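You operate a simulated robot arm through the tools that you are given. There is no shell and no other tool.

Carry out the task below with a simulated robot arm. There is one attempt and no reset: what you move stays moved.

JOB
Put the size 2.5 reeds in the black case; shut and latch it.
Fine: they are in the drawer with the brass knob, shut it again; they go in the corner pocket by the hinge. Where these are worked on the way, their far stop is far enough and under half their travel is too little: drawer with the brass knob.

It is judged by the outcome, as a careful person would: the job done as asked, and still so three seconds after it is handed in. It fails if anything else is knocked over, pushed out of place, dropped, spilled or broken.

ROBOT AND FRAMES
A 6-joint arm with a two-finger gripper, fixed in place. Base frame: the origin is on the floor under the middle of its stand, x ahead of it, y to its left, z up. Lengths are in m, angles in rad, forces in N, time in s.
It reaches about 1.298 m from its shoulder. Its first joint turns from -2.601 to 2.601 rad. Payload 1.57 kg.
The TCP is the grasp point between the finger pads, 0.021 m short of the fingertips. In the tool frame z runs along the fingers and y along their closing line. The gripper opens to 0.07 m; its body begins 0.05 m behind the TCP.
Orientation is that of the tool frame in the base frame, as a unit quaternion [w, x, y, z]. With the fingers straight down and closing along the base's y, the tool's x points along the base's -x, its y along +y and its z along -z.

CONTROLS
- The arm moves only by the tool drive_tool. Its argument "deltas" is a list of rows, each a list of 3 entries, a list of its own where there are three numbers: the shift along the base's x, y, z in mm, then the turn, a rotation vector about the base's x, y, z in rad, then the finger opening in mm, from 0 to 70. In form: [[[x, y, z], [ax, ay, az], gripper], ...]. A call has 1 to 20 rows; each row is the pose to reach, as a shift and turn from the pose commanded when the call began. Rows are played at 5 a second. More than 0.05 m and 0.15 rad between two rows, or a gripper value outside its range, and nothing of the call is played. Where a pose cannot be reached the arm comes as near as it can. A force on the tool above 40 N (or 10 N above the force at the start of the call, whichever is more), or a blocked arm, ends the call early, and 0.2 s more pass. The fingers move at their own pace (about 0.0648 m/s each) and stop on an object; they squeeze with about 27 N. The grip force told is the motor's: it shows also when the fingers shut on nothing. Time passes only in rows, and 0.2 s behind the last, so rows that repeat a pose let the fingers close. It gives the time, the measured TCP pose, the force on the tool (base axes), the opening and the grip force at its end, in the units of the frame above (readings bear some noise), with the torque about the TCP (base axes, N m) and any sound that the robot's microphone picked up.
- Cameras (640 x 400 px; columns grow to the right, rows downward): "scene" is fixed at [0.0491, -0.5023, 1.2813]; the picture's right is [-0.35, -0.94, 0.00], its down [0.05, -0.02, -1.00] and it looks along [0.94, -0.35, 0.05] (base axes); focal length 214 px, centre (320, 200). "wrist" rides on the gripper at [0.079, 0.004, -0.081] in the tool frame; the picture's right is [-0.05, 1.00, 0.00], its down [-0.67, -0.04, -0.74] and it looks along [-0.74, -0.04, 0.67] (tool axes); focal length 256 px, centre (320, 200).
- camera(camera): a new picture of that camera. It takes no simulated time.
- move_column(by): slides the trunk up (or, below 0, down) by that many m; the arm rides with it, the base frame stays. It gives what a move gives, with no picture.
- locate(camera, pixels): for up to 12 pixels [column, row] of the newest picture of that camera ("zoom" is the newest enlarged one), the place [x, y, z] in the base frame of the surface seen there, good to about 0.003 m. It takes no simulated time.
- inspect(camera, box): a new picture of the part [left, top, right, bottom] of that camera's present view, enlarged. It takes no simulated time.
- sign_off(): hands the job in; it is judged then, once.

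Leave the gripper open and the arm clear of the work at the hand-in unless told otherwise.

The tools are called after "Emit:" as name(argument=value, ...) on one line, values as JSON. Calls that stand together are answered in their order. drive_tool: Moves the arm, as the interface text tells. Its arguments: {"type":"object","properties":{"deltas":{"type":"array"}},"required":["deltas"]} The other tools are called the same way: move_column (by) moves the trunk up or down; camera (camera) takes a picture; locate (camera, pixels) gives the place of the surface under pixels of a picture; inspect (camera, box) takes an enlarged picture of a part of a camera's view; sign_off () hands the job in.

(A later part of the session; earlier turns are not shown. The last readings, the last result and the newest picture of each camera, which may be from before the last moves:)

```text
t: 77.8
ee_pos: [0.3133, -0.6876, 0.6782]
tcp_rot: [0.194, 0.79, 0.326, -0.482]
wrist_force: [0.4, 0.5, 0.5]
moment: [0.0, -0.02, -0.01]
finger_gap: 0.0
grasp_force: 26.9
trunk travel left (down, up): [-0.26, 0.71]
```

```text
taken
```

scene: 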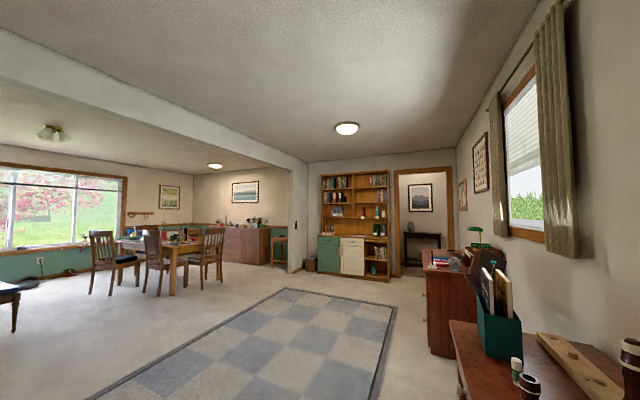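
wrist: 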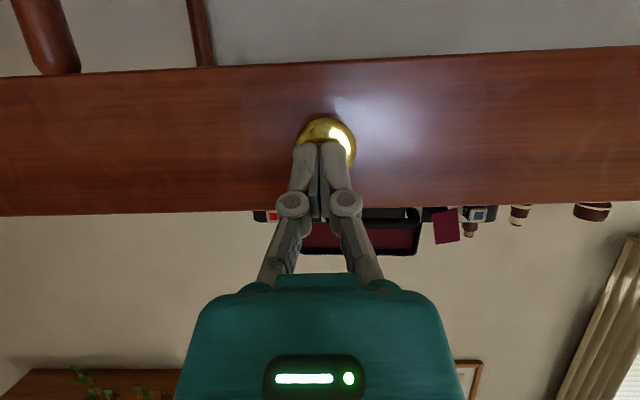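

The drawer is sliding in with very little force. About 0.135 m remains, so I'll continue in 12 mm steps, then slower.

Emit:
drive_tool(deltas=[[[-9, -9, 0], [0, 0, 0], 0], [[-18, -18, 0], [0, 0, 0], 0], [[-27, -27, 0], [0, 0, 0], 0], [[-36, -36, 0], [0, 0, 0], 0], [[-45, -45, 0], [0, 0, 0], 0], [[-54, -54, 0], [0, 0, 0], 0], [[-63, -63, 0], [0, 0, 0], 0], [[-71, -71, 0], [0, 0, 0], 0], [[-78, -78, 0], [0, 0, 0], 0], [[-84, -84, 0], [0, 0, 0], 0], [[-88, -88, 0], [0, 0, 0], 0], [[-91, -91, 0], [0, 0, 0], 0]])

Emit:
camera(camera="wrist")

```text
t: 80.4
ee_pos: [0.2229, -0.7795, 0.6785]
tcp_rot: [0.193, 0.791, 0.326, -0.48]
wrist_force: [0.4, -0.2, 0.4]
moment: [0.02, 0.01, 0.02]
finger_gap: 0.0
grasp_force: 26.9
trunk travel left (down, up): [-0.26, 0.71]
```

```text
taken
```

wrist: 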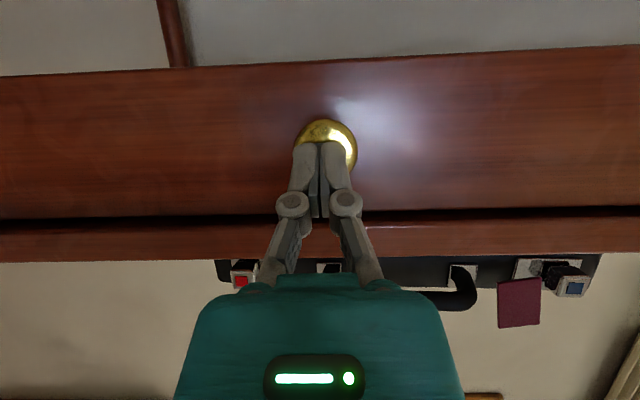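

Almost shut. I'll press on in 2–3 mm steps until it seats.

Emit:
drive_tool(deltas=[[[-2, -2, 0], [0, 0, 0], 0], [[-4, -4, 0], [0, 0, 0], 0], [[-6, -6, 0], [0, 0, 0], 0], [[-8, -8, 0], [0, 0, 0], 0], [[-10, -10, 0], [0, 0, 0], 0], [[-12, -12, 0], [0, 0, 0], 0]])

Emit:
camera(camera="wrist")

Emit:
locate(camera="wrist", pixels=[[100, 150], [200, 150], [280, 150], [400, 150], [500, 150], [600, 130], [200, 190], [450, 190], [200, 235], [450, 225]])

```text
t: 81.3
ee_pos: [0.2191, -0.7819, 0.6785]
tcp_rot: [0.194, 0.791, 0.327, -0.479]
wrist_force: [10.0, 10.2, 5.9]
moment: [-0.08, 0.05, 0.08]
finger_gap: 0.0
grasp_force: 28.6
trunk travel left (down, up): [-0.26, 0.71]
stopped in row 4: the force on the tool passed its limit at 46 N (the readings are from after the stop); the commanded pose is now the measured one
```

```text
taken
```

wrist: 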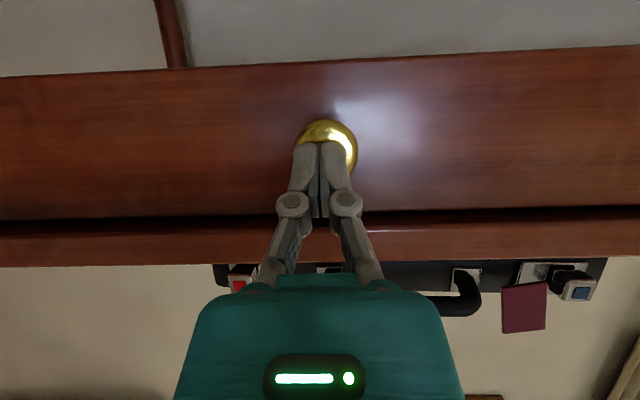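

```text
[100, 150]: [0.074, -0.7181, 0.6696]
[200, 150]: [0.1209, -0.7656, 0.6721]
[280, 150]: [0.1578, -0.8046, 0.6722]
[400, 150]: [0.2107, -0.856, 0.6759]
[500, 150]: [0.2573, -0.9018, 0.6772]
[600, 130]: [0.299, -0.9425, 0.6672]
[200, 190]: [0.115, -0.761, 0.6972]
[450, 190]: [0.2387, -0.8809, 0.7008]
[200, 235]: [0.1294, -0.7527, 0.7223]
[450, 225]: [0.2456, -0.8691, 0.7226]
```

The drawer front is back at n≈-0.456, exactly where it was when shut. While here I'll enlarge the latch and tag at the lower right, then back off.

Emit:
inspect(camera="wrist", box=[420, 240, 640, 360])

Emit:
drive_tool(deltas=[[[10, 10, 0], [0, 0, 0], 0], [[35, 35, 0], [0, 0, 0], 0], [[65, 65, 0], [0, 0, 0], 0], [[95, 95, 0], [0, 0, 0], 0], [[125, 125, 0], [0, 0, 0], 0]])

Emit:
camera(camera="wrist")

```text
2.91 times, centred on (530, 300) of wrist
```

zoom: 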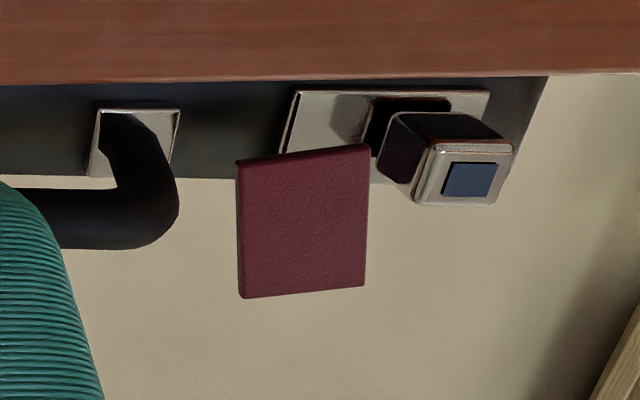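

```text
t: 82.5
ee_pos: [0.3429, -0.6587, 0.6785]
tcp_rot: [0.193, 0.792, 0.327, -0.479]
wrist_force: [0.6, 1.0, 0.0]
moment: [-0.02, 0.0, 0.02]
finger_gap: 0.0
grasp_force: 28.6
trunk travel left (down, up): [-0.26, 0.71]
```

```text
taken
```

wrist: 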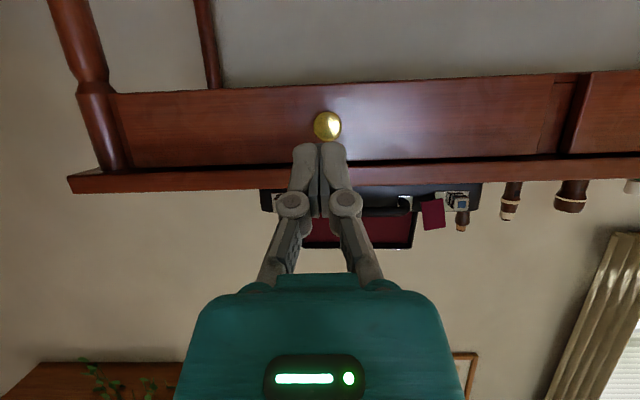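

The red- and blue-marked latch buttons and the tag can be studied better from above. The drawer is shut, so I'll raise the trunk 0.36 m to examine the lid, its tab and the latches.

Emit:
move_column(by=0.36)

Emit:
camera(camera="wrist")

```text
t: 86.0
ee_pos: [0.3429, -0.6587, 1.0382]
tcp_rot: [0.192, 0.792, 0.326, -0.48]
wrist_force: [0.6, 0.2, 0.2]
moment: [0.01, -0.02, -0.02]
finger_gap: 0.0
grasp_force: 28.7
trunk travel left (down, up): [-0.62, 0.35]
```

```text
taken
```

wrist: 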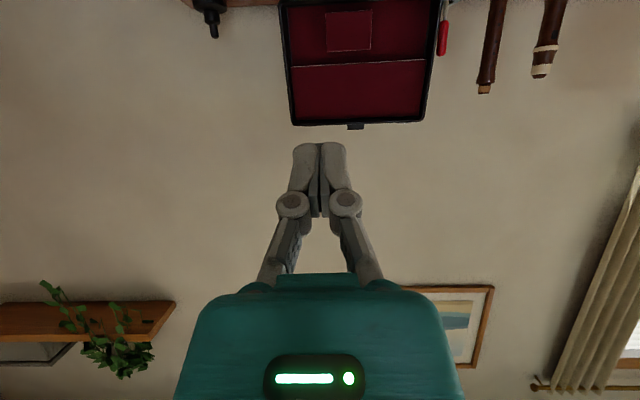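

I'll bring the tilt back by 0.5 rad and move 0.2 m closer to the lid, fingers open, for a good look.

Emit:
drive_tool(deltas=[[[-28, -28, -19], [0.09, -0.09, 0], 30], [[-56, -56, -36], [0.18, -0.18, 0], 70], [[-84, -84, -52], [0.27, -0.27, 0], 70], [[-112, -112, -66], [0.354, -0.354, 0], 70], [[-140, -140, -66], [0.354, -0.354, 0], 70]])

Emit:
camera(camera="wrist")

Emit:
inspect(camera="wrist", box=[230, 0, 430, 160])

```text
t: 87.2
ee_pos: [0.2028, -0.7999, 0.9691]
tcp_rot: [0.105, 0.885, 0.366, -0.269]
wrist_force: [0.2, 0.2, -0.6]
moment: [0.01, -0.01, 0.02]
finger_gap: 0.0702
grasp_force: 0.1
trunk travel left (down, up): [-0.62, 0.35]
```

```text
taken
```

wrist: 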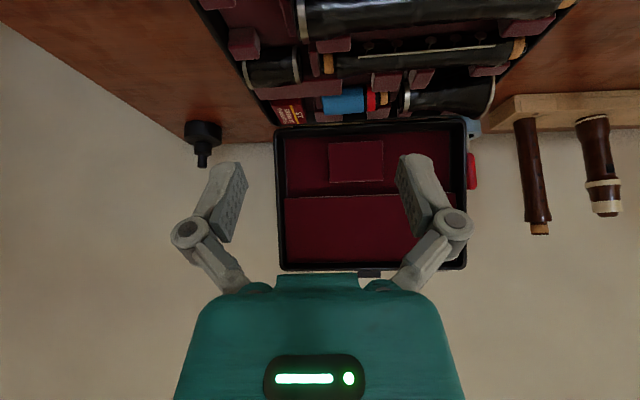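

```text
2.50 times, centred on (330, 80) of wrist
```

zoom: 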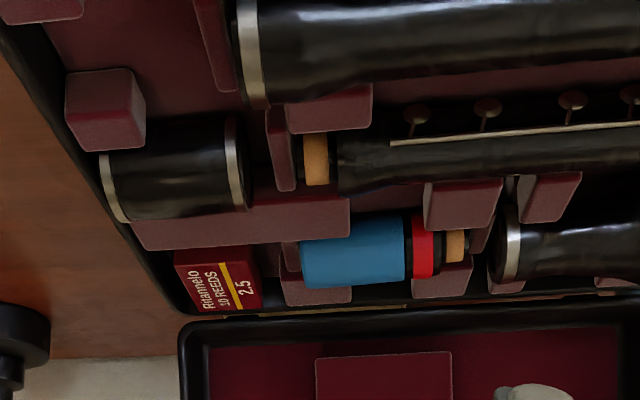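

The reed box is in place at (290,108). I'll raise the trunk another 0.2 m to see the lid's top edge with its tab and plates.

Emit:
move_column(by=0.2)

Emit:
camera(camera="wrist")

Emit:
inspect(camera="wrist", box=[250, 60, 490, 200])

```text
t: 89.4
ee_pos: [0.2027, -0.799, 1.1711]
tcp_rot: [0.106, 0.885, 0.366, -0.269]
wrist_force: [0.0, -0.3, 0.2]
moment: [0.01, 0.0, -0.03]
finger_gap: 0.07
grasp_force: 0.0
trunk travel left (down, up): [-0.82, 0.15]
```

```text
taken
```

wrist: 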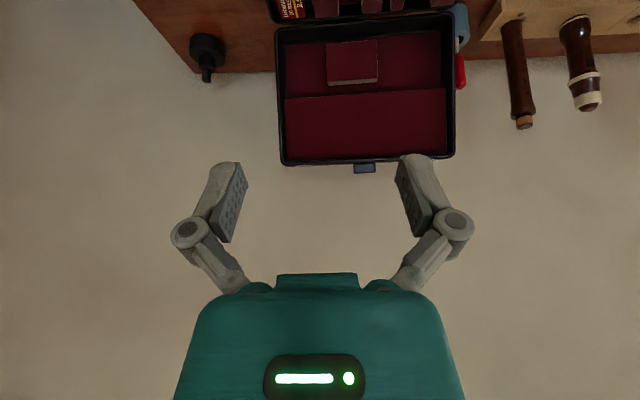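

```text
2.67 times, centred on (370, 130) of wrist
```

zoom: 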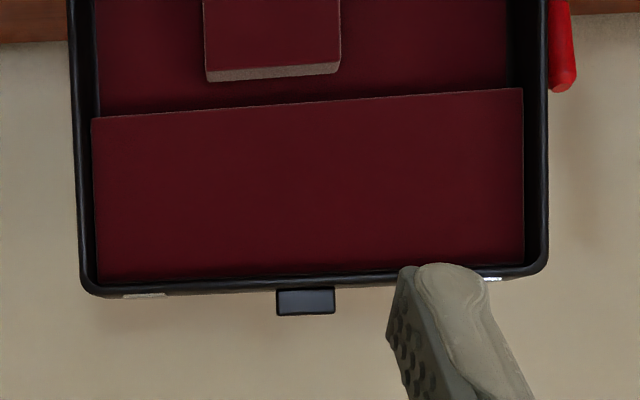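

The lid's front edge has a tab at (364,169). I'll locate the tab, the lid edge, and the swab with the red handle beside the lid.

Emit:
locate(camera="zoom", pixels=[[282, 300], [330, 300], [330, 311], [282, 312], [306, 305], [90, 290], [540, 268], [145, 294], [490, 278], [560, 60], [306, 280], [75, 100]])

Emit:
inspect(camera="wrist", box=[340, 150, 390, 185])

Emit:
inspect(camera="wrist", box=[420, 0, 490, 100])

```text
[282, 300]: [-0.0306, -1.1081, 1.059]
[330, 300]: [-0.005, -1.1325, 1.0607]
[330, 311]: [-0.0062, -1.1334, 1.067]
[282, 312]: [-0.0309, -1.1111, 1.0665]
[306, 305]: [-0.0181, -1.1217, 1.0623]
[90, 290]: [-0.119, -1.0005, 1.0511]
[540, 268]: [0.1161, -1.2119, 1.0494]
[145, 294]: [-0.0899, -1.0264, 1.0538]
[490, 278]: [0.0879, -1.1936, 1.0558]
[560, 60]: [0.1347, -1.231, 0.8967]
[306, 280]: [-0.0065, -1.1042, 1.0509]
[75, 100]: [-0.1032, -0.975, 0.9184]
```

```text
11.43 times, centred on (365, 168) of wrist
```

zoom: 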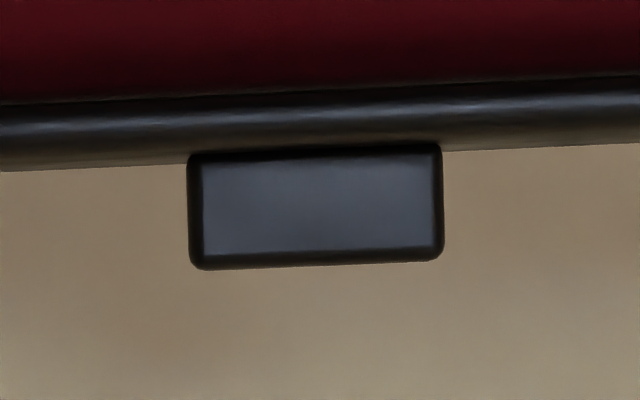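

```text
4.00 times, centred on (455, 50) of wrist
```

zoom: 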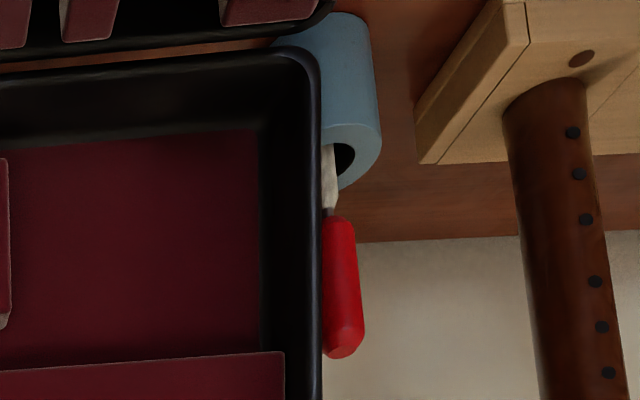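

The tab is about 39 mm wide and 13 mm tall at (−0.018,−1.121,1.062). A cup with a red-handled brush stands just right of the lid, about 26 mm beyond its edge. I'll check how much room there is behind the lid.

Emit:
camera(camera="wrist")

Emit:
locate(camera="wrist", pixels=[[250, 120], [320, 200], [364, 240], [330, 260], [500, 200], [207, 45], [207, 75], [250, 70], [280, 165], [460, 70], [365, 160], [365, 120]])

```text
taken
```

wrist: 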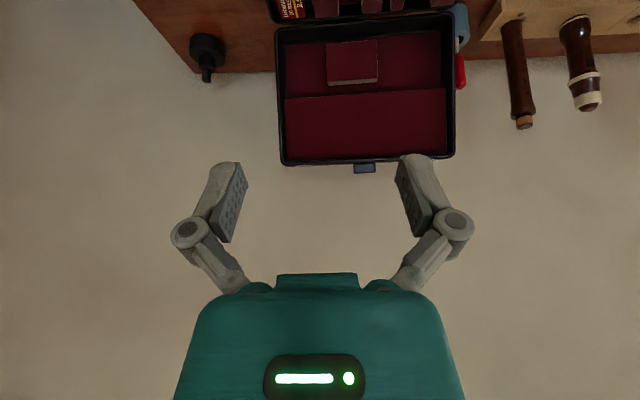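

```text
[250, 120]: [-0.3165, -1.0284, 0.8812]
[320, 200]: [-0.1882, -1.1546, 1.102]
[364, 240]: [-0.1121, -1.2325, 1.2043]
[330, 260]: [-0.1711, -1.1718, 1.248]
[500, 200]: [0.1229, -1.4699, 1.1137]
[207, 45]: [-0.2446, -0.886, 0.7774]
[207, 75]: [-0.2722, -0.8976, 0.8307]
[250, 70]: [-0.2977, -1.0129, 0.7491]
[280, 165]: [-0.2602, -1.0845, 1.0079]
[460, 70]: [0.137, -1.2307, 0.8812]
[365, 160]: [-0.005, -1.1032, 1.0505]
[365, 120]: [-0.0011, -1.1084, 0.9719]
```

The wall is at n≈-0.951, about 13 cm behind the lid, so there is room for one finger there. My plan is to straddle the lid's edge (one finger behind, one in front) and walk it down under control. First I'll bring the hand upright here.

Emit:
drive_tool(deltas=[[[0, 0, -9], [0.1, -0.101, 0], 70], [[0, 0, -17], [0.2, -0.202, 0], 70], [[0, 0, -24], [0.3, -0.303, 0], 70], [[0, 0, -30], [0.412, -0.415, 0], 70]])

Emit:
camera(camera="wrist")

```text
refused: row 4 steps farther than a row can; nothing moved
```

```text
taken
```

wrist: 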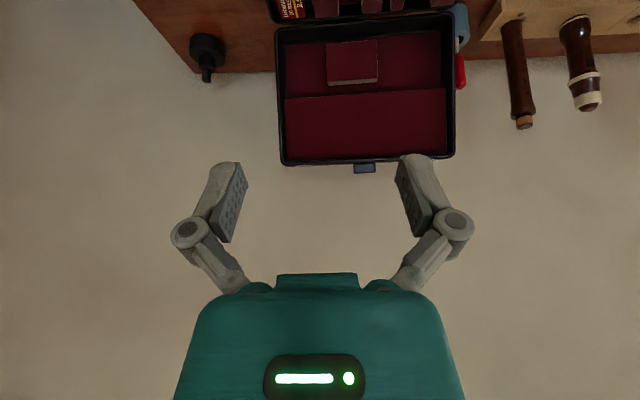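

The last row turned too far in one step. I'll resend with five even rows.

Emit:
drive_tool(deltas=[[[0, 0, -8], [0.082, -0.083, 0], 70], [[0, 0, -15], [0.165, -0.166, 0], 70], [[0, 0, -21], [0.247, -0.249, 0], 70], [[0, 0, -26], [0.33, -0.332, 0], 70], [[0, 0, -30], [0.412, -0.415, 0], 70]])

Emit:
camera(camera="wrist")

```text
t: 90.6
ee_pos: [0.2027, -0.7993, 1.1383]
tcp_rot: [-0.004, 0.924, 0.383, -0.002]
wrist_force: [0.2, 1.7, 0.4]
moment: [0.02, 0.03, -0.02]
finger_gap: 0.0699
grasp_force: 0.1
out of reach, approached as far as the arm can: row 1, 2, 3, 4
trunk travel left (down, up): [-0.82, 0.15]
```

```text
taken
```

wrist: 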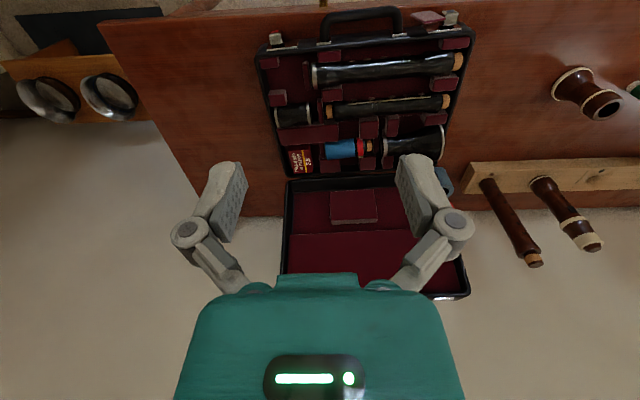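

Upright at z=1.138, with fingertips at 1.117, above the lid top (1.068). Now I'll move over the lid's edge at uc≈0.69 (left of the tab) while turning +1.627 rad so the fingers close across the lid's thickness.

Emit:
drive_tool(deltas=[[[-21, -24, 0], [0, 0, 0.1356], 70], [[-42.1, -47.9, 0], [0, 0, 0.271], 70], [[-63.2, -71.8, 0], [0, 0, 0.407], 70], [[-84.2, -95.7, 0], [0, 0, 0.542], 70], [[-105.3, -119.7, 0], [0, 0, 0.678], 70], [[-126.3, -143.6, 0], [0, 0, 0.813], 70], [[-147.4, -167.5, 0], [0, 0, 0.949], 70], [[-168.4, -191.5, 0], [0, 0, 1.085], 70], [[-189.5, -215.4, 0], [0, 0, 1.22], 70], [[-210.5, -239.3, 0], [0, 0, 1.356], 70], [[-231.6, -263.3, 0], [0, 0, 1.491], 70], [[-252.6, -287.2, 0], [0, 0, 1.627], 70]])

Emit:
camera(camera="wrist")

```text
t: 93.2
ee_pos: [-0.0512, -1.0893, 1.1385]
tcp_rot: [-0.001, 0.354, 0.935, -0.003]
wrist_force: [0.3, -0.5, -0.4]
moment: [0.01, 0.01, 0.01]
finger_gap: 0.07
grasp_force: 0.0
trunk travel left (down, up): [-0.82, 0.15]
```

```text
taken
```

wrist: 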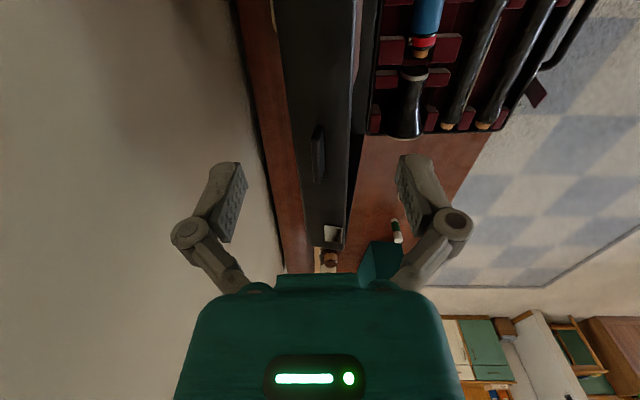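

Now I look straight along the lid's top edge: a black slab between the fingers (cols ~285-355), with the tab at (318,153) and a silver strike plate at (332,235). I'll measure the slab's thickness.

Emit:
inspect(camera="wrist", box=[240, 0, 400, 100])

Emit:
inspect(camera="wrist", box=[250, 100, 410, 270])

Emit:
locate(camera="wrist", pixels=[[285, 60], [300, 60], [330, 60], [350, 60], [356, 60], [295, 130], [345, 130], [318, 150], [332, 235], [362, 60], [270, 60], [365, 30]])

```text
4.00 times, centred on (320, 50) of wrist
```

zoom: 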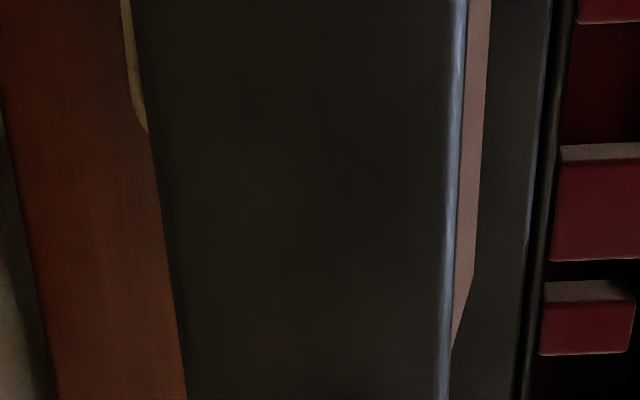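

```text
2.35 times, centred on (330, 185) of wrist
```

zoom: 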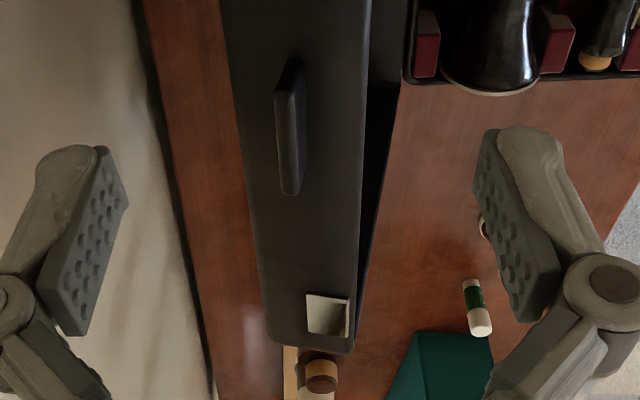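

```text
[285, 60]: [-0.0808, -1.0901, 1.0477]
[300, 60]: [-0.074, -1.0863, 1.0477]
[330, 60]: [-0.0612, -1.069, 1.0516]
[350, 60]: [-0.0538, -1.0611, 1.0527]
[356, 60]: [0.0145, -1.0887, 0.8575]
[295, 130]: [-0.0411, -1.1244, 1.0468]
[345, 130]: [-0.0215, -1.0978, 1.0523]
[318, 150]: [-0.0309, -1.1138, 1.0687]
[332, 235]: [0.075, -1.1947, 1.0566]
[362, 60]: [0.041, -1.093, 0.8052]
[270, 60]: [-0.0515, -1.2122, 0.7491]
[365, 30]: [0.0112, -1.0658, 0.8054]
```

The lid is 40 mm thick here (nc -0.824 to -0.864) and my hand is centred on it, with 15 mm clearance on each side. I'll lower 0.105 m so the fingers straddle the top 40 mm of the lid.

Emit:
move_column(by=-0.105)

Emit:
camera(camera="wrist")

```text
t: 94.6
ee_pos: [-0.05, -1.0875, 1.0323]
tcp_rot: [-0.001, 0.355, 0.935, -0.004]
wrist_force: [0.5, -0.9, -0.9]
moment: [0.02, 0.02, 0.01]
finger_gap: 0.0702
grasp_force: 0.1
trunk travel left (down, up): [-0.715, 0.255]
```

```text
taken
```

wrist: 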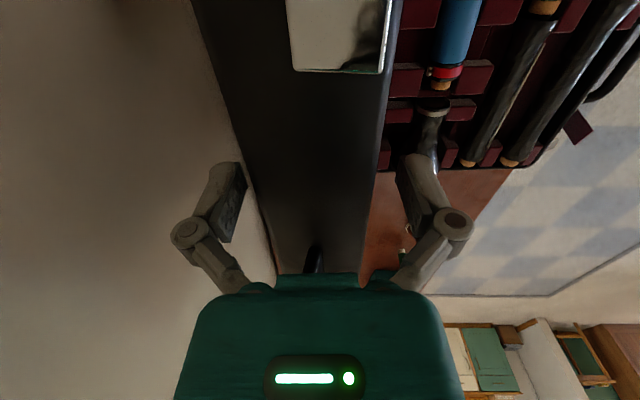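

The fingers straddle the lid. I also see the left strike plate at (340,35) and will enlarge it to understand the latch before moving.

Emit:
inspect(camera="wrist", box=[270, 0, 410, 90])

Emit:
locate(camera="wrist", pixels=[[295, 5], [295, 65], [380, 65], [380, 5], [360, 50], [375, 20], [240, 100], [378, 120], [300, 150], [340, 20]])

```text
4.44 times, centred on (340, 45) of wrist
```

zoom: 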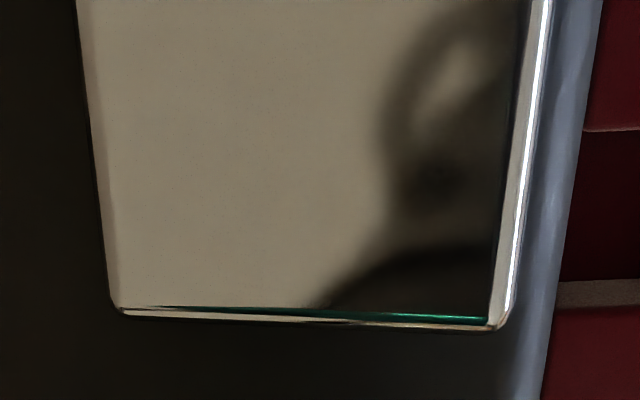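

```text
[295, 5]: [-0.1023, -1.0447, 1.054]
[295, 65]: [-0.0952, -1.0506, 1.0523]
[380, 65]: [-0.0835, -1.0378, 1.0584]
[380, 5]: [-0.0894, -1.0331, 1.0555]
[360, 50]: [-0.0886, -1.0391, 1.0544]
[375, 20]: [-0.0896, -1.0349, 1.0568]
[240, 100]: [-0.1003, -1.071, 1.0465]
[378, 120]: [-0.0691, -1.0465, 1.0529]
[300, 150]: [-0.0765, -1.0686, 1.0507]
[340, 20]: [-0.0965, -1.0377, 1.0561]
```

The strike plate is just a flat plate. Now I'll move +nc 45 mm in small steps so the rear finger brings the lid towards vertical, watching the forces.

Emit:
drive_tool(deltas=[[[6, 6.7, 0], [0, 0, 0], 70], [[12, 13.4, 0], [0, 0, 0], 70], [[18, 20, 0], [0, 0, 0], 70], [[24, 26.7, 0], [0, 0, 0], 70], [[30, 33.4, 0], [0, 0, 0], 70]])

Emit:
camera(camera="wrist")

```text
t: 95.8
ee_pos: [-0.0204, -1.0536, 1.0347]
tcp_rot: [0.0, 0.355, 0.935, -0.003]
wrist_force: [-2.6, -0.9, 0.4]
moment: [-0.01, 0.0, -0.01]
finger_gap: 0.0702
grasp_force: 0.1
trunk travel left (down, up): [-0.715, 0.255]
```

```text
taken
```

wrist: 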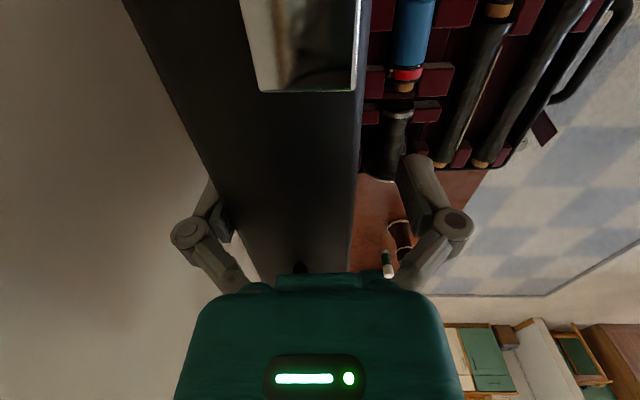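

The lid follows at only ~3 N. I'll continue 30 mm further, past vertical, watching whether it tips onto the front finger.

Emit:
drive_tool(deltas=[[[5, 5.6, 0], [0, 0, 0], 70], [[10, 11.1, 0], [0, 0, 0], 70], [[15, 16.7, 0], [0, 0, 0], 70], [[20, 22.3, 0], [0, 0, 0], 70]])

Emit:
camera(camera="wrist")

Emit:
locate(camera="wrist", pixels=[[180, 60], [330, 60], [355, 60], [200, 150], [345, 150], [360, 60], [300, 100], [240, 60]])

```text
t: 96.8
ee_pos: [-0.0009, -1.0311, 1.0345]
tcp_rot: [0.0, 0.355, 0.935, -0.004]
wrist_force: [-0.4, 0.8, 0.5]
moment: [-0.01, 0.03, -0.02]
finger_gap: 0.0701
grasp_force: 0.1
trunk travel left (down, up): [-0.715, 0.255]
```

```text
taken
```

wrist: 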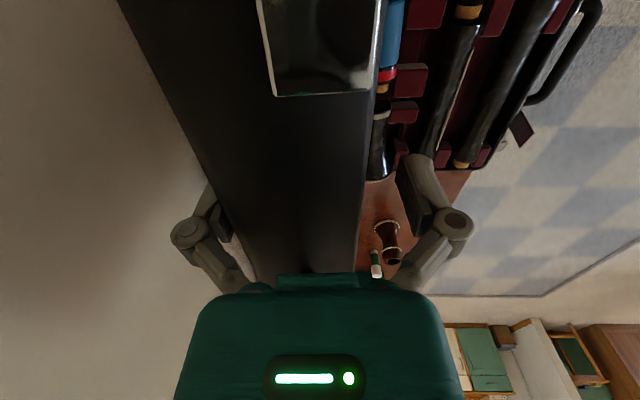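

```text
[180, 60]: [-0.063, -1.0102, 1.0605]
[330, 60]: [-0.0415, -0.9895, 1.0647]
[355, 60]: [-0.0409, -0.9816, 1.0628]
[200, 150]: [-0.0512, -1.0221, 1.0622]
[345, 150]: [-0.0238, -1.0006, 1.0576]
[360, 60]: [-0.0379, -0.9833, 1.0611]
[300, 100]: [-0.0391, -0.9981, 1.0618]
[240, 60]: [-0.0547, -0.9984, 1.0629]
```

The lid is now about 5° past vertical and 9 mm ahead of the rear finger, not yet touching the front one. I'll let a little time pass to see whether it creeps or stays.

Emit:
drive_tool(deltas=[[[0, 0, 0], [0, 0, 0], 70], [[0, 0, 0], [0, 0, 0], 70]])

Emit:
camera(camera="wrist")

Emit:
locate(camera="wrist", pixels=[[180, 60], [355, 60], [360, 60], [345, 150], [370, 60], [240, 60], [375, 60]])

```text
t: 97.4
ee_pos: [0.0004, -1.0315, 1.034]
tcp_rot: [0.0, 0.356, 0.935, -0.003]
wrist_force: [0.7, 0.1, 0.2]
moment: [0.0, -0.01, 0.02]
finger_gap: 0.0702
grasp_force: 0.1
trunk travel left (down, up): [-0.715, 0.255]
```

```text
taken
```

wrist: 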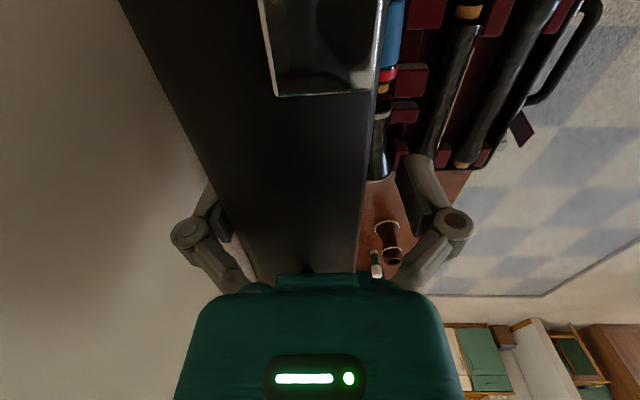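

```text
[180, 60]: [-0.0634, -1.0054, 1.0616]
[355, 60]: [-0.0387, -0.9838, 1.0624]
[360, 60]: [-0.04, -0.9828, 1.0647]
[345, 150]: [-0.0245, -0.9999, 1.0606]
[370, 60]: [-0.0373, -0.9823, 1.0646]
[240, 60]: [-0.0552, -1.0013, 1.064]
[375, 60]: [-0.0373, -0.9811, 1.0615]
```

The lid stays where it's put: the hinge holds by friction. So I can walk it down in stages. I'll push forward 167 mm at this height in 12 mm steps, which should bring it to about 47° open.

Emit:
drive_tool(deltas=[[[8, 8.9, 0], [0, 0, 0], 70], [[16, 17.7, 0], [0, 0, 0], 70], [[24, 26.6, 0], [0, 0, 0], 70], [[32, 35.4, 0], [0, 0, 0], 70], [[40, 44.3, 0], [0, 0, 0], 70], [[48, 53.2, 0], [0, 0, 0], 70], [[56, 62, 0], [0, 0, 0], 70], [[64, 70.9, 0], [0, 0, 0], 70], [[72, 79.7, 0], [0, 0, 0], 70]])

Emit:
camera(camera="wrist")

Emit:
locate(camera="wrist", pixels=[[200, 60], [260, 60], [320, 60], [350, 60], [380, 60], [300, 120], [340, 150], [370, 30]])

```text
t: 99.4
ee_pos: [0.071, -0.9509, 1.0337]
tcp_rot: [-0.001, 0.356, 0.934, -0.004]
wrist_force: [1.0, 1.4, -0.8]
moment: [0.03, 0.01, -0.01]
finger_gap: 0.07
grasp_force: 0.0
trunk travel left (down, up): [-0.715, 0.255]
```

```text
taken
```

wrist: 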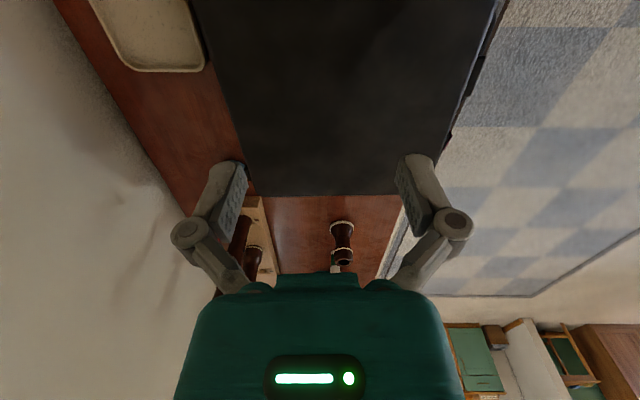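

```text
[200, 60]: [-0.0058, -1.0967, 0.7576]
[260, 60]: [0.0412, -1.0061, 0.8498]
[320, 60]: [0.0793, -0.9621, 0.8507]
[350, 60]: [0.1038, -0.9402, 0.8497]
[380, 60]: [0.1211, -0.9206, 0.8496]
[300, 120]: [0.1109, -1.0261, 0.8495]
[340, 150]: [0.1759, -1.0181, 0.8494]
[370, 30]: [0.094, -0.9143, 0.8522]
```

The lid has come down shut: its top is flat at z≈0.850. No excessive forces were seen. Now I'll go back in front of the case, turning the hand to face the front, to examine the latches.

Emit:
drive_tool(deltas=[[[27, 22.7, 0], [0, 0, -0.133], 70], [[54, 45.3, 0], [0, 0, -0.267], 70], [[81, 68, 0], [0, 0, -0.4], 70], [[108, 90.7, 0], [0, 0, -0.533], 70], [[135, 113.3, 0], [0, 0, -0.667], 70], [[162, 136, 0], [0, 0, -0.8], 70], [[190, 158.7, 0], [0, 0, -0.933], 70], [[217, 181.3, 0], [0, 0, -1.067], 70], [[244, 204, 0], [0, 0, -1.2], 70], [[271, 226.7, 0], [0, 0, -1.333], 70], [[298, 249.3, 0], [0, 0, -1.467], 70], [[325, 272, 0], [0, 0, -1.6], 70]])

Emit:
camera(camera="wrist")

Emit:
inspect(camera="wrist", box=[200, 80, 440, 280])

```text
t: 102.0
ee_pos: [0.3977, -0.6824, 1.0337]
tcp_rot: [-0.004, 0.918, 0.396, -0.002]
wrist_force: [-0.4, 0.2, 0.8]
moment: [0.0, 0.04, 0.0]
finger_gap: 0.07
grasp_force: 0.1
trunk travel left (down, up): [-0.715, 0.255]
```

```text
taken
```

wrist: 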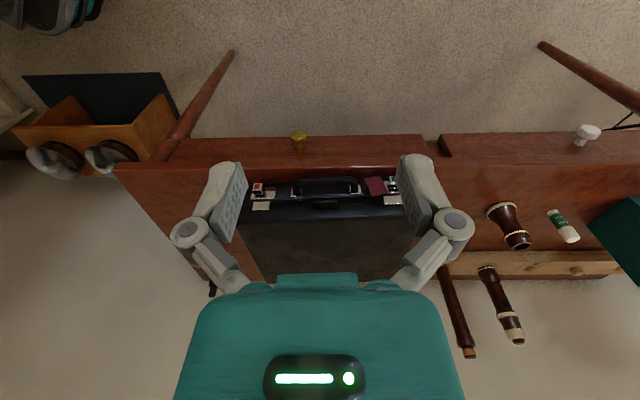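

```text
2.00 times, centred on (320, 180) of wrist
```

zoom: 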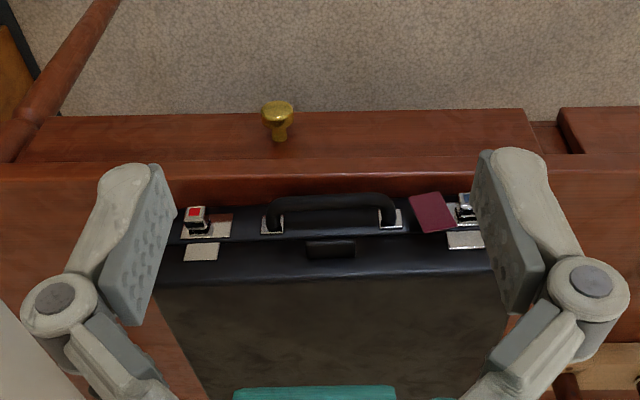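

The lid lies closed with the strike plates sitting just above the latch buttons. I'll tilt 0.6 rad and shift towards the left latch for a close look.

Emit:
drive_tool(deltas=[[[-23, 12, 3], [-0.087, 0.082, 0], 70], [[-46, 24, 9], [-0.174, 0.164, 0], 70], [[-69, 36, 16], [-0.261, 0.246, 0], 70], [[-92, 48, 24], [-0.349, 0.329, 0], 70], [[-115, 60, 32], [-0.436, 0.411, 0], 70]])

Emit:
move_column(by=-0.186)

Emit:
camera(camera="wrist")

Emit:
inspect(camera="wrist", box=[250, 80, 410, 180])

```text
t: 103.2
ee_pos: [0.2819, -0.6194, 1.0674]
tcp_rot: [0.114, 0.877, 0.378, -0.273]
wrist_force: [-0.3, 1.0, -0.2]
moment: [-0.03, 0.01, -0.01]
finger_gap: 0.0698
grasp_force: 0.0
out of reach, approached as far as the arm can: row 2, 3, 4
trunk travel left (down, up): [-0.715, 0.255]
```

```text
t: 105.2
ee_pos: [0.2815, -0.6196, 0.8815]
tcp_rot: [0.114, 0.878, 0.378, -0.272]
wrist_force: [0.5, 0.4, -0.1]
moment: [-0.01, 0.04, -0.02]
finger_gap: 0.0698
grasp_force: 0.1
trunk travel left (down, up): [-0.529, 0.441]
```

```text
taken
```

wrist: 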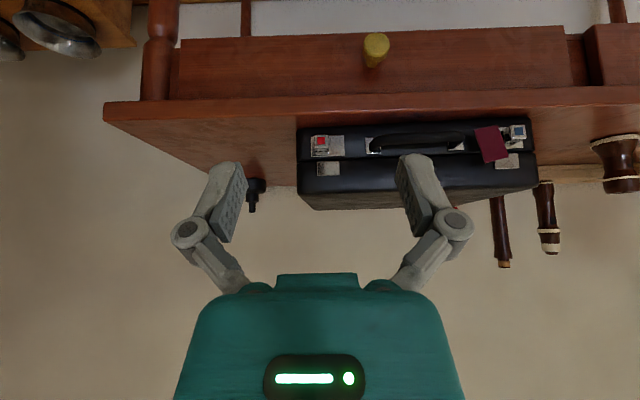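

```text
4.00 times, centred on (330, 130) of wrist
```

zoom: 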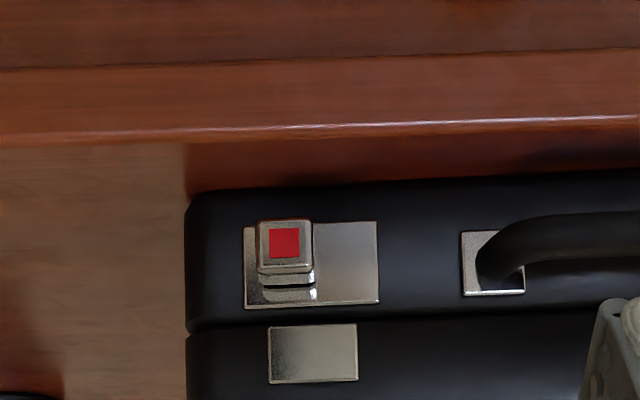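

Now I see the left latch: a base plate with the red-marked button at its outer end, and the lid's strike plate directly above (below in picture). I'll enlarge both latches strongly.

Emit:
inspect(camera="wrist", box=[300, 125, 364, 180])

Emit:
inspect(camera="wrist", box=[466, 112, 546, 180])

```text
7.27 times, centred on (332, 152) of wrist
```

zoom: 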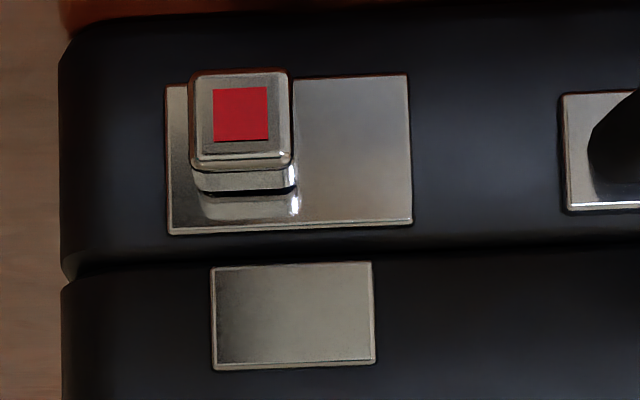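

```text
5.88 times, centred on (506, 146) of wrist
```

zoom: 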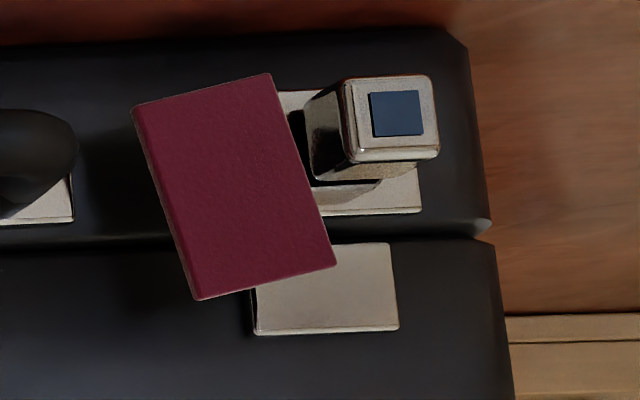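

Both latches mirror each other: the button sits about 10 mm outward of its plate's centre, so latching should mean sliding it inward. The tag sits just in front of the right button's path. I'll measure the left latch accurately.

Emit:
inspect(camera="wrist", box=[300, 125, 364, 180])

Emit:
locate(camera="zoom", pixels=[[240, 115], [196, 115], [284, 115], [240, 78], [240, 155], [350, 150], [400, 90], [175, 150], [293, 315], [220, 315], [368, 315], [110, 180]])

Emit:
locate(camera="wrist", pixels=[[517, 131], [510, 131], [523, 131], [500, 147], [508, 160], [490, 145], [535, 150], [298, 150], [300, 172], [375, 145], [430, 150], [320, 205]])

```text
7.27 times, centred on (332, 152) of wrist
```

zoom: 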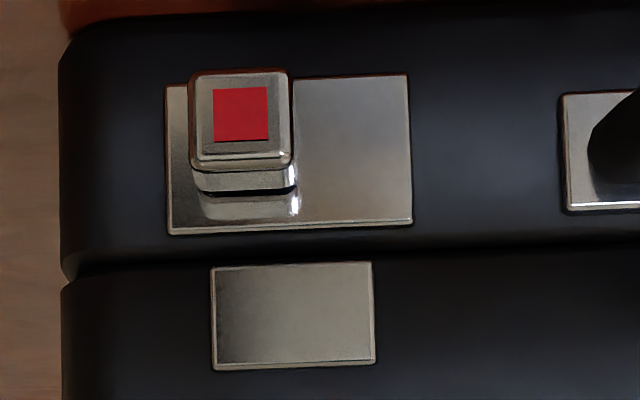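

```text
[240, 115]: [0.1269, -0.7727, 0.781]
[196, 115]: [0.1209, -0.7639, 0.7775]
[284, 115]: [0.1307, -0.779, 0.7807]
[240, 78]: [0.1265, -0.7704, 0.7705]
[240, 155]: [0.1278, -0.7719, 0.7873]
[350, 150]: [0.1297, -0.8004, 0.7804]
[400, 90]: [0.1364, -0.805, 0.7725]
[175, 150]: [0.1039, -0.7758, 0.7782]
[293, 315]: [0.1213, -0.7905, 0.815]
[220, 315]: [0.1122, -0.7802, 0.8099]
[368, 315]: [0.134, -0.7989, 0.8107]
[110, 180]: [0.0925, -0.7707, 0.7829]
```

```text
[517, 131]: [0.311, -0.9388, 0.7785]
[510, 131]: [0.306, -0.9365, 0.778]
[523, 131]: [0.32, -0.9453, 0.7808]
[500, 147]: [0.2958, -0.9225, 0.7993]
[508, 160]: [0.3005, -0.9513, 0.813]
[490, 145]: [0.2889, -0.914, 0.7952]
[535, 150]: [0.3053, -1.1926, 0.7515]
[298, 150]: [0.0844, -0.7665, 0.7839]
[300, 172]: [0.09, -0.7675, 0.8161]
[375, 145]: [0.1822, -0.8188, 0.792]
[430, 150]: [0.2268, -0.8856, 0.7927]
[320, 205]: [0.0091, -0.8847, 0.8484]
```

The left button's face is at uc 0.600–0.620, nc -0.489, z 0.770–0.788, with the plate at nc -0.508. I'll tilt the fingers to 63°, close them, and shift so they'll be just left of the button.

Emit:
drive_tool(deltas=[[[-7, 6.5, 14], [-0.091, 0.086, 0], 40], [[-14, 13, 30], [-0.182, 0.172, 0], 10], [[-21, 19.5, 47], [-0.273, 0.257, 0], 0], [[-28.8, 25.9, 66], [-0.364, 0.343, 0], 0], [[-28.8, 25.9, 66], [-0.364, 0.343, 0], 0]])

Emit:
camera(camera="wrist")

```text
t: 106.4
ee_pos: [0.2512, -0.5934, 0.9509]
tcp_rot: [0.204, 0.784, 0.335, -0.482]
wrist_force: [0.3, 0.2, 0.4]
moment: [0.02, 0.02, -0.01]
finger_gap: 0.0
grasp_force: 27.1
trunk travel left (down, up): [-0.529, 0.441]
```

```text
taken
```

wrist: 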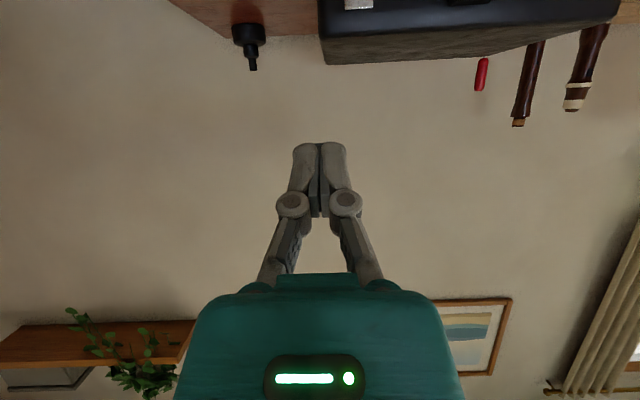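

Good. Now I'll lower the trunk 0.161 m so the fingertips are level with the button (z≈0.78), still 0.2 m in front of the case.

Emit:
move_column(by=-0.161)

Emit:
camera(camera="wrist")

Emit:
inspect(camera="wrist", box=[250, 90, 410, 190])

```text
t: 108.3
ee_pos: [0.2512, -0.5941, 0.7883]
tcp_rot: [0.204, 0.784, 0.336, -0.481]
wrist_force: [-0.1, -0.3, 0.0]
moment: [-0.01, 0.02, 0.0]
finger_gap: 0.0
grasp_force: 26.8
trunk travel left (down, up): [-0.368, 0.602]
```

```text
taken
```

wrist: 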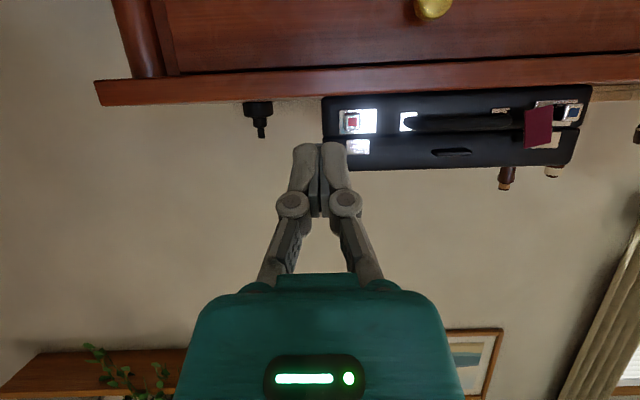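

```text
4.00 times, centred on (330, 140) of wrist
```

zoom: 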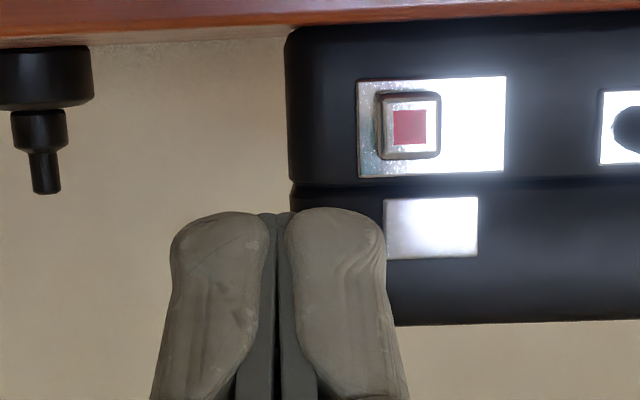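

The closed fingertips are about 27 mm wide, so I'll offset 6 mm more to the left for clearance and move in 0.2 m so the tips sit beside the button without touching the case front.

Emit:
drive_tool(deltas=[[[-21, -16, 0], [0, 0, 0], 0], [[-43, -40, 0], [0, 0, 0], 0], [[-65, -64, 0], [0, 0, 0], 0], [[-85, -86, 0], [0, 0, 0], 0], [[-103, -106, 0], [0, 0, 0], 0], [[-118, -122, 0], [0, 0, 0], 0], [[-130, -135, 0], [0, 0, 0], 0], [[-138, -144, 0], [0, 0, 0], 0], [[-142, -148.8, 0], [0, 0, 0], 0]])

Emit:
camera(camera="wrist")

Emit:
inspect(camera="wrist", box=[260, 100, 460, 225])

```text
t: 110.3
ee_pos: [0.1077, -0.7422, 0.7887]
tcp_rot: [0.205, 0.783, 0.336, -0.481]
wrist_force: [0.1, -0.3, -0.1]
moment: [0.05, 0.0, -0.02]
finger_gap: 0.0
grasp_force: 26.9
trunk travel left (down, up): [-0.368, 0.602]
```

```text
taken
```

wrist: 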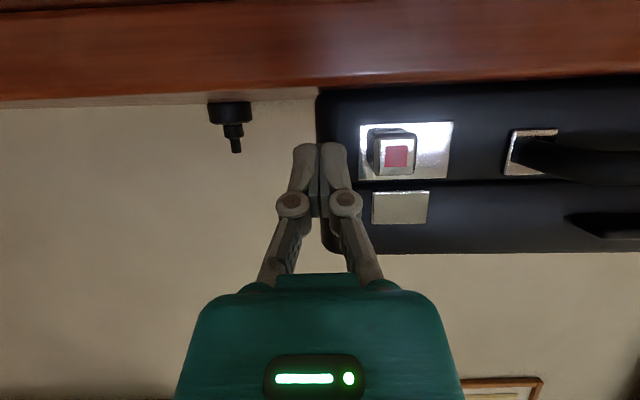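

```text
3.20 times, centred on (360, 162) of wrist
```

zoom: 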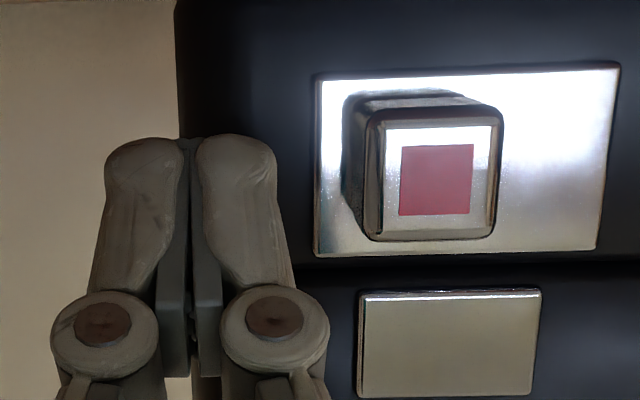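

The tips are beside the button with about 10 mm to spare. I'll push along +uc (inward) in 2.5 mm steps, 22 mm first.

Emit:
drive_tool(deltas=[[[1.9, -1.7, 0], [0, 0, 0], 0], [[3.7, -3.3, 0], [0, 0, 0], 0], [[5.6, -5, 0], [0, 0, 0], 0], [[7.4, -6.7, 0], [0, 0, 0], 0], [[9.3, -8.4, 0], [0, 0, 0], 0], [[11.1, -10, 0], [0, 0, 0], 0], [[13, -11.7, 0], [0, 0, 0], 0], [[14.9, -13.4, 0], [0, 0, 0], 0], [[16.3, -14.7, 0], [0, 0, 0], 0]])

Emit:
camera(camera="wrist")

Emit:
inspect(camera="wrist", box=[260, 100, 460, 225])

```text
t: 112.3
ee_pos: [0.1265, -0.758, 0.7892]
tcp_rot: [0.204, 0.784, 0.335, -0.482]
wrist_force: [0.3, 0.1, 0.0]
moment: [0.03, -0.01, 0.03]
finger_gap: 0.0
grasp_force: 26.9
trunk travel left (down, up): [-0.368, 0.602]
```

```text
taken
```

wrist: 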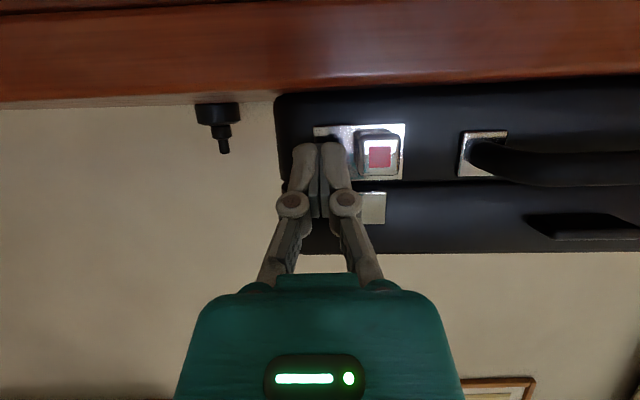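

```text
3.20 times, centred on (360, 162) of wrist
```

zoom: 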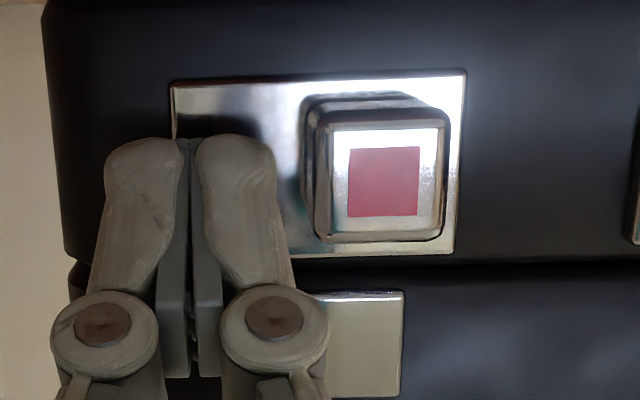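

The red button has slid inward to the right part of its plate with almost no force. I'll nudge a bit further to make sure it's at its end stop.

Emit:
drive_tool(deltas=[[[1.5, -1.3, 0], [0, 0, 0], 0], [[3, -2.7, 0], [0, 0, 0], 0], [[4.5, -4, 0], [0, 0, 0], 0], [[5.9, -5.4, 0], [0, 0, 0], 0], [[7.4, -6.7, 0], [0, 0, 0], 0]])

Emit:
camera(camera="wrist")

Emit:
inspect(camera="wrist", box=[260, 100, 460, 225])

```text
t: 113.5
ee_pos: [0.1337, -0.7622, 0.7897]
tcp_rot: [0.204, 0.784, 0.336, -0.481]
wrist_force: [-4.3, 6.2, 1.3]
moment: [0.02, 0.02, -0.07]
finger_gap: 0.0
grasp_force: 27.4
trunk travel left (down, up): [-0.368, 0.602]
```

```text
taken
```

wrist: 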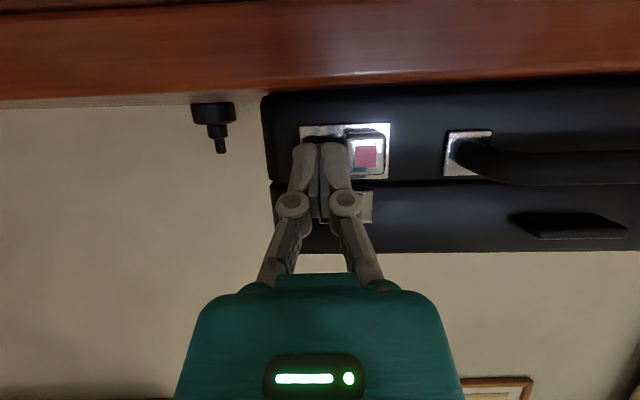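

```text
3.20 times, centred on (360, 162) of wrist
```

zoom: 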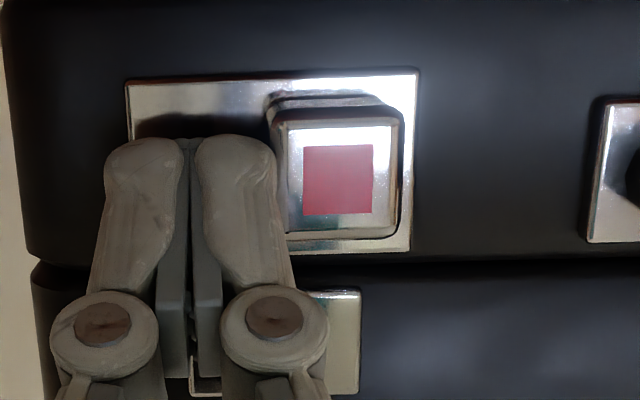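

I feel about 7.5 N contact now. I'll press a few mm more to tell a stop from a slide.

Emit:
drive_tool(deltas=[[[0.8, -0.7, 0], [0, 0, 0], 0], [[1.5, -1.4, 0], [0, 0, 0], 0], [[2.2, -2, 0], [0, 0, 0], 0], [[3, -2.7, 0], [0, 0, 0], 0]])

Emit:
inspect(camera="wrist", box=[260, 100, 460, 225])

```text
t: 114.5
ee_pos: [0.1357, -0.7671, 0.7896]
tcp_rot: [0.204, 0.784, 0.335, -0.481]
wrist_force: [-4.9, 7.0, 1.8]
moment: [-0.02, 0.0, -0.06]
finger_gap: 0.0002
grasp_force: 27.3
trunk travel left (down, up): [-0.368, 0.602]
```

```text
3.20 times, centred on (360, 162) of wrist
```

zoom: 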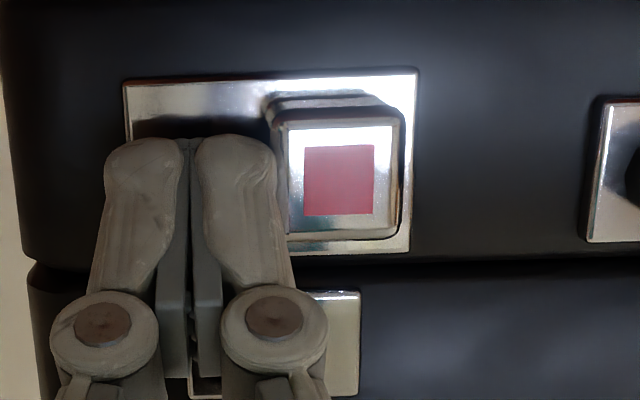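

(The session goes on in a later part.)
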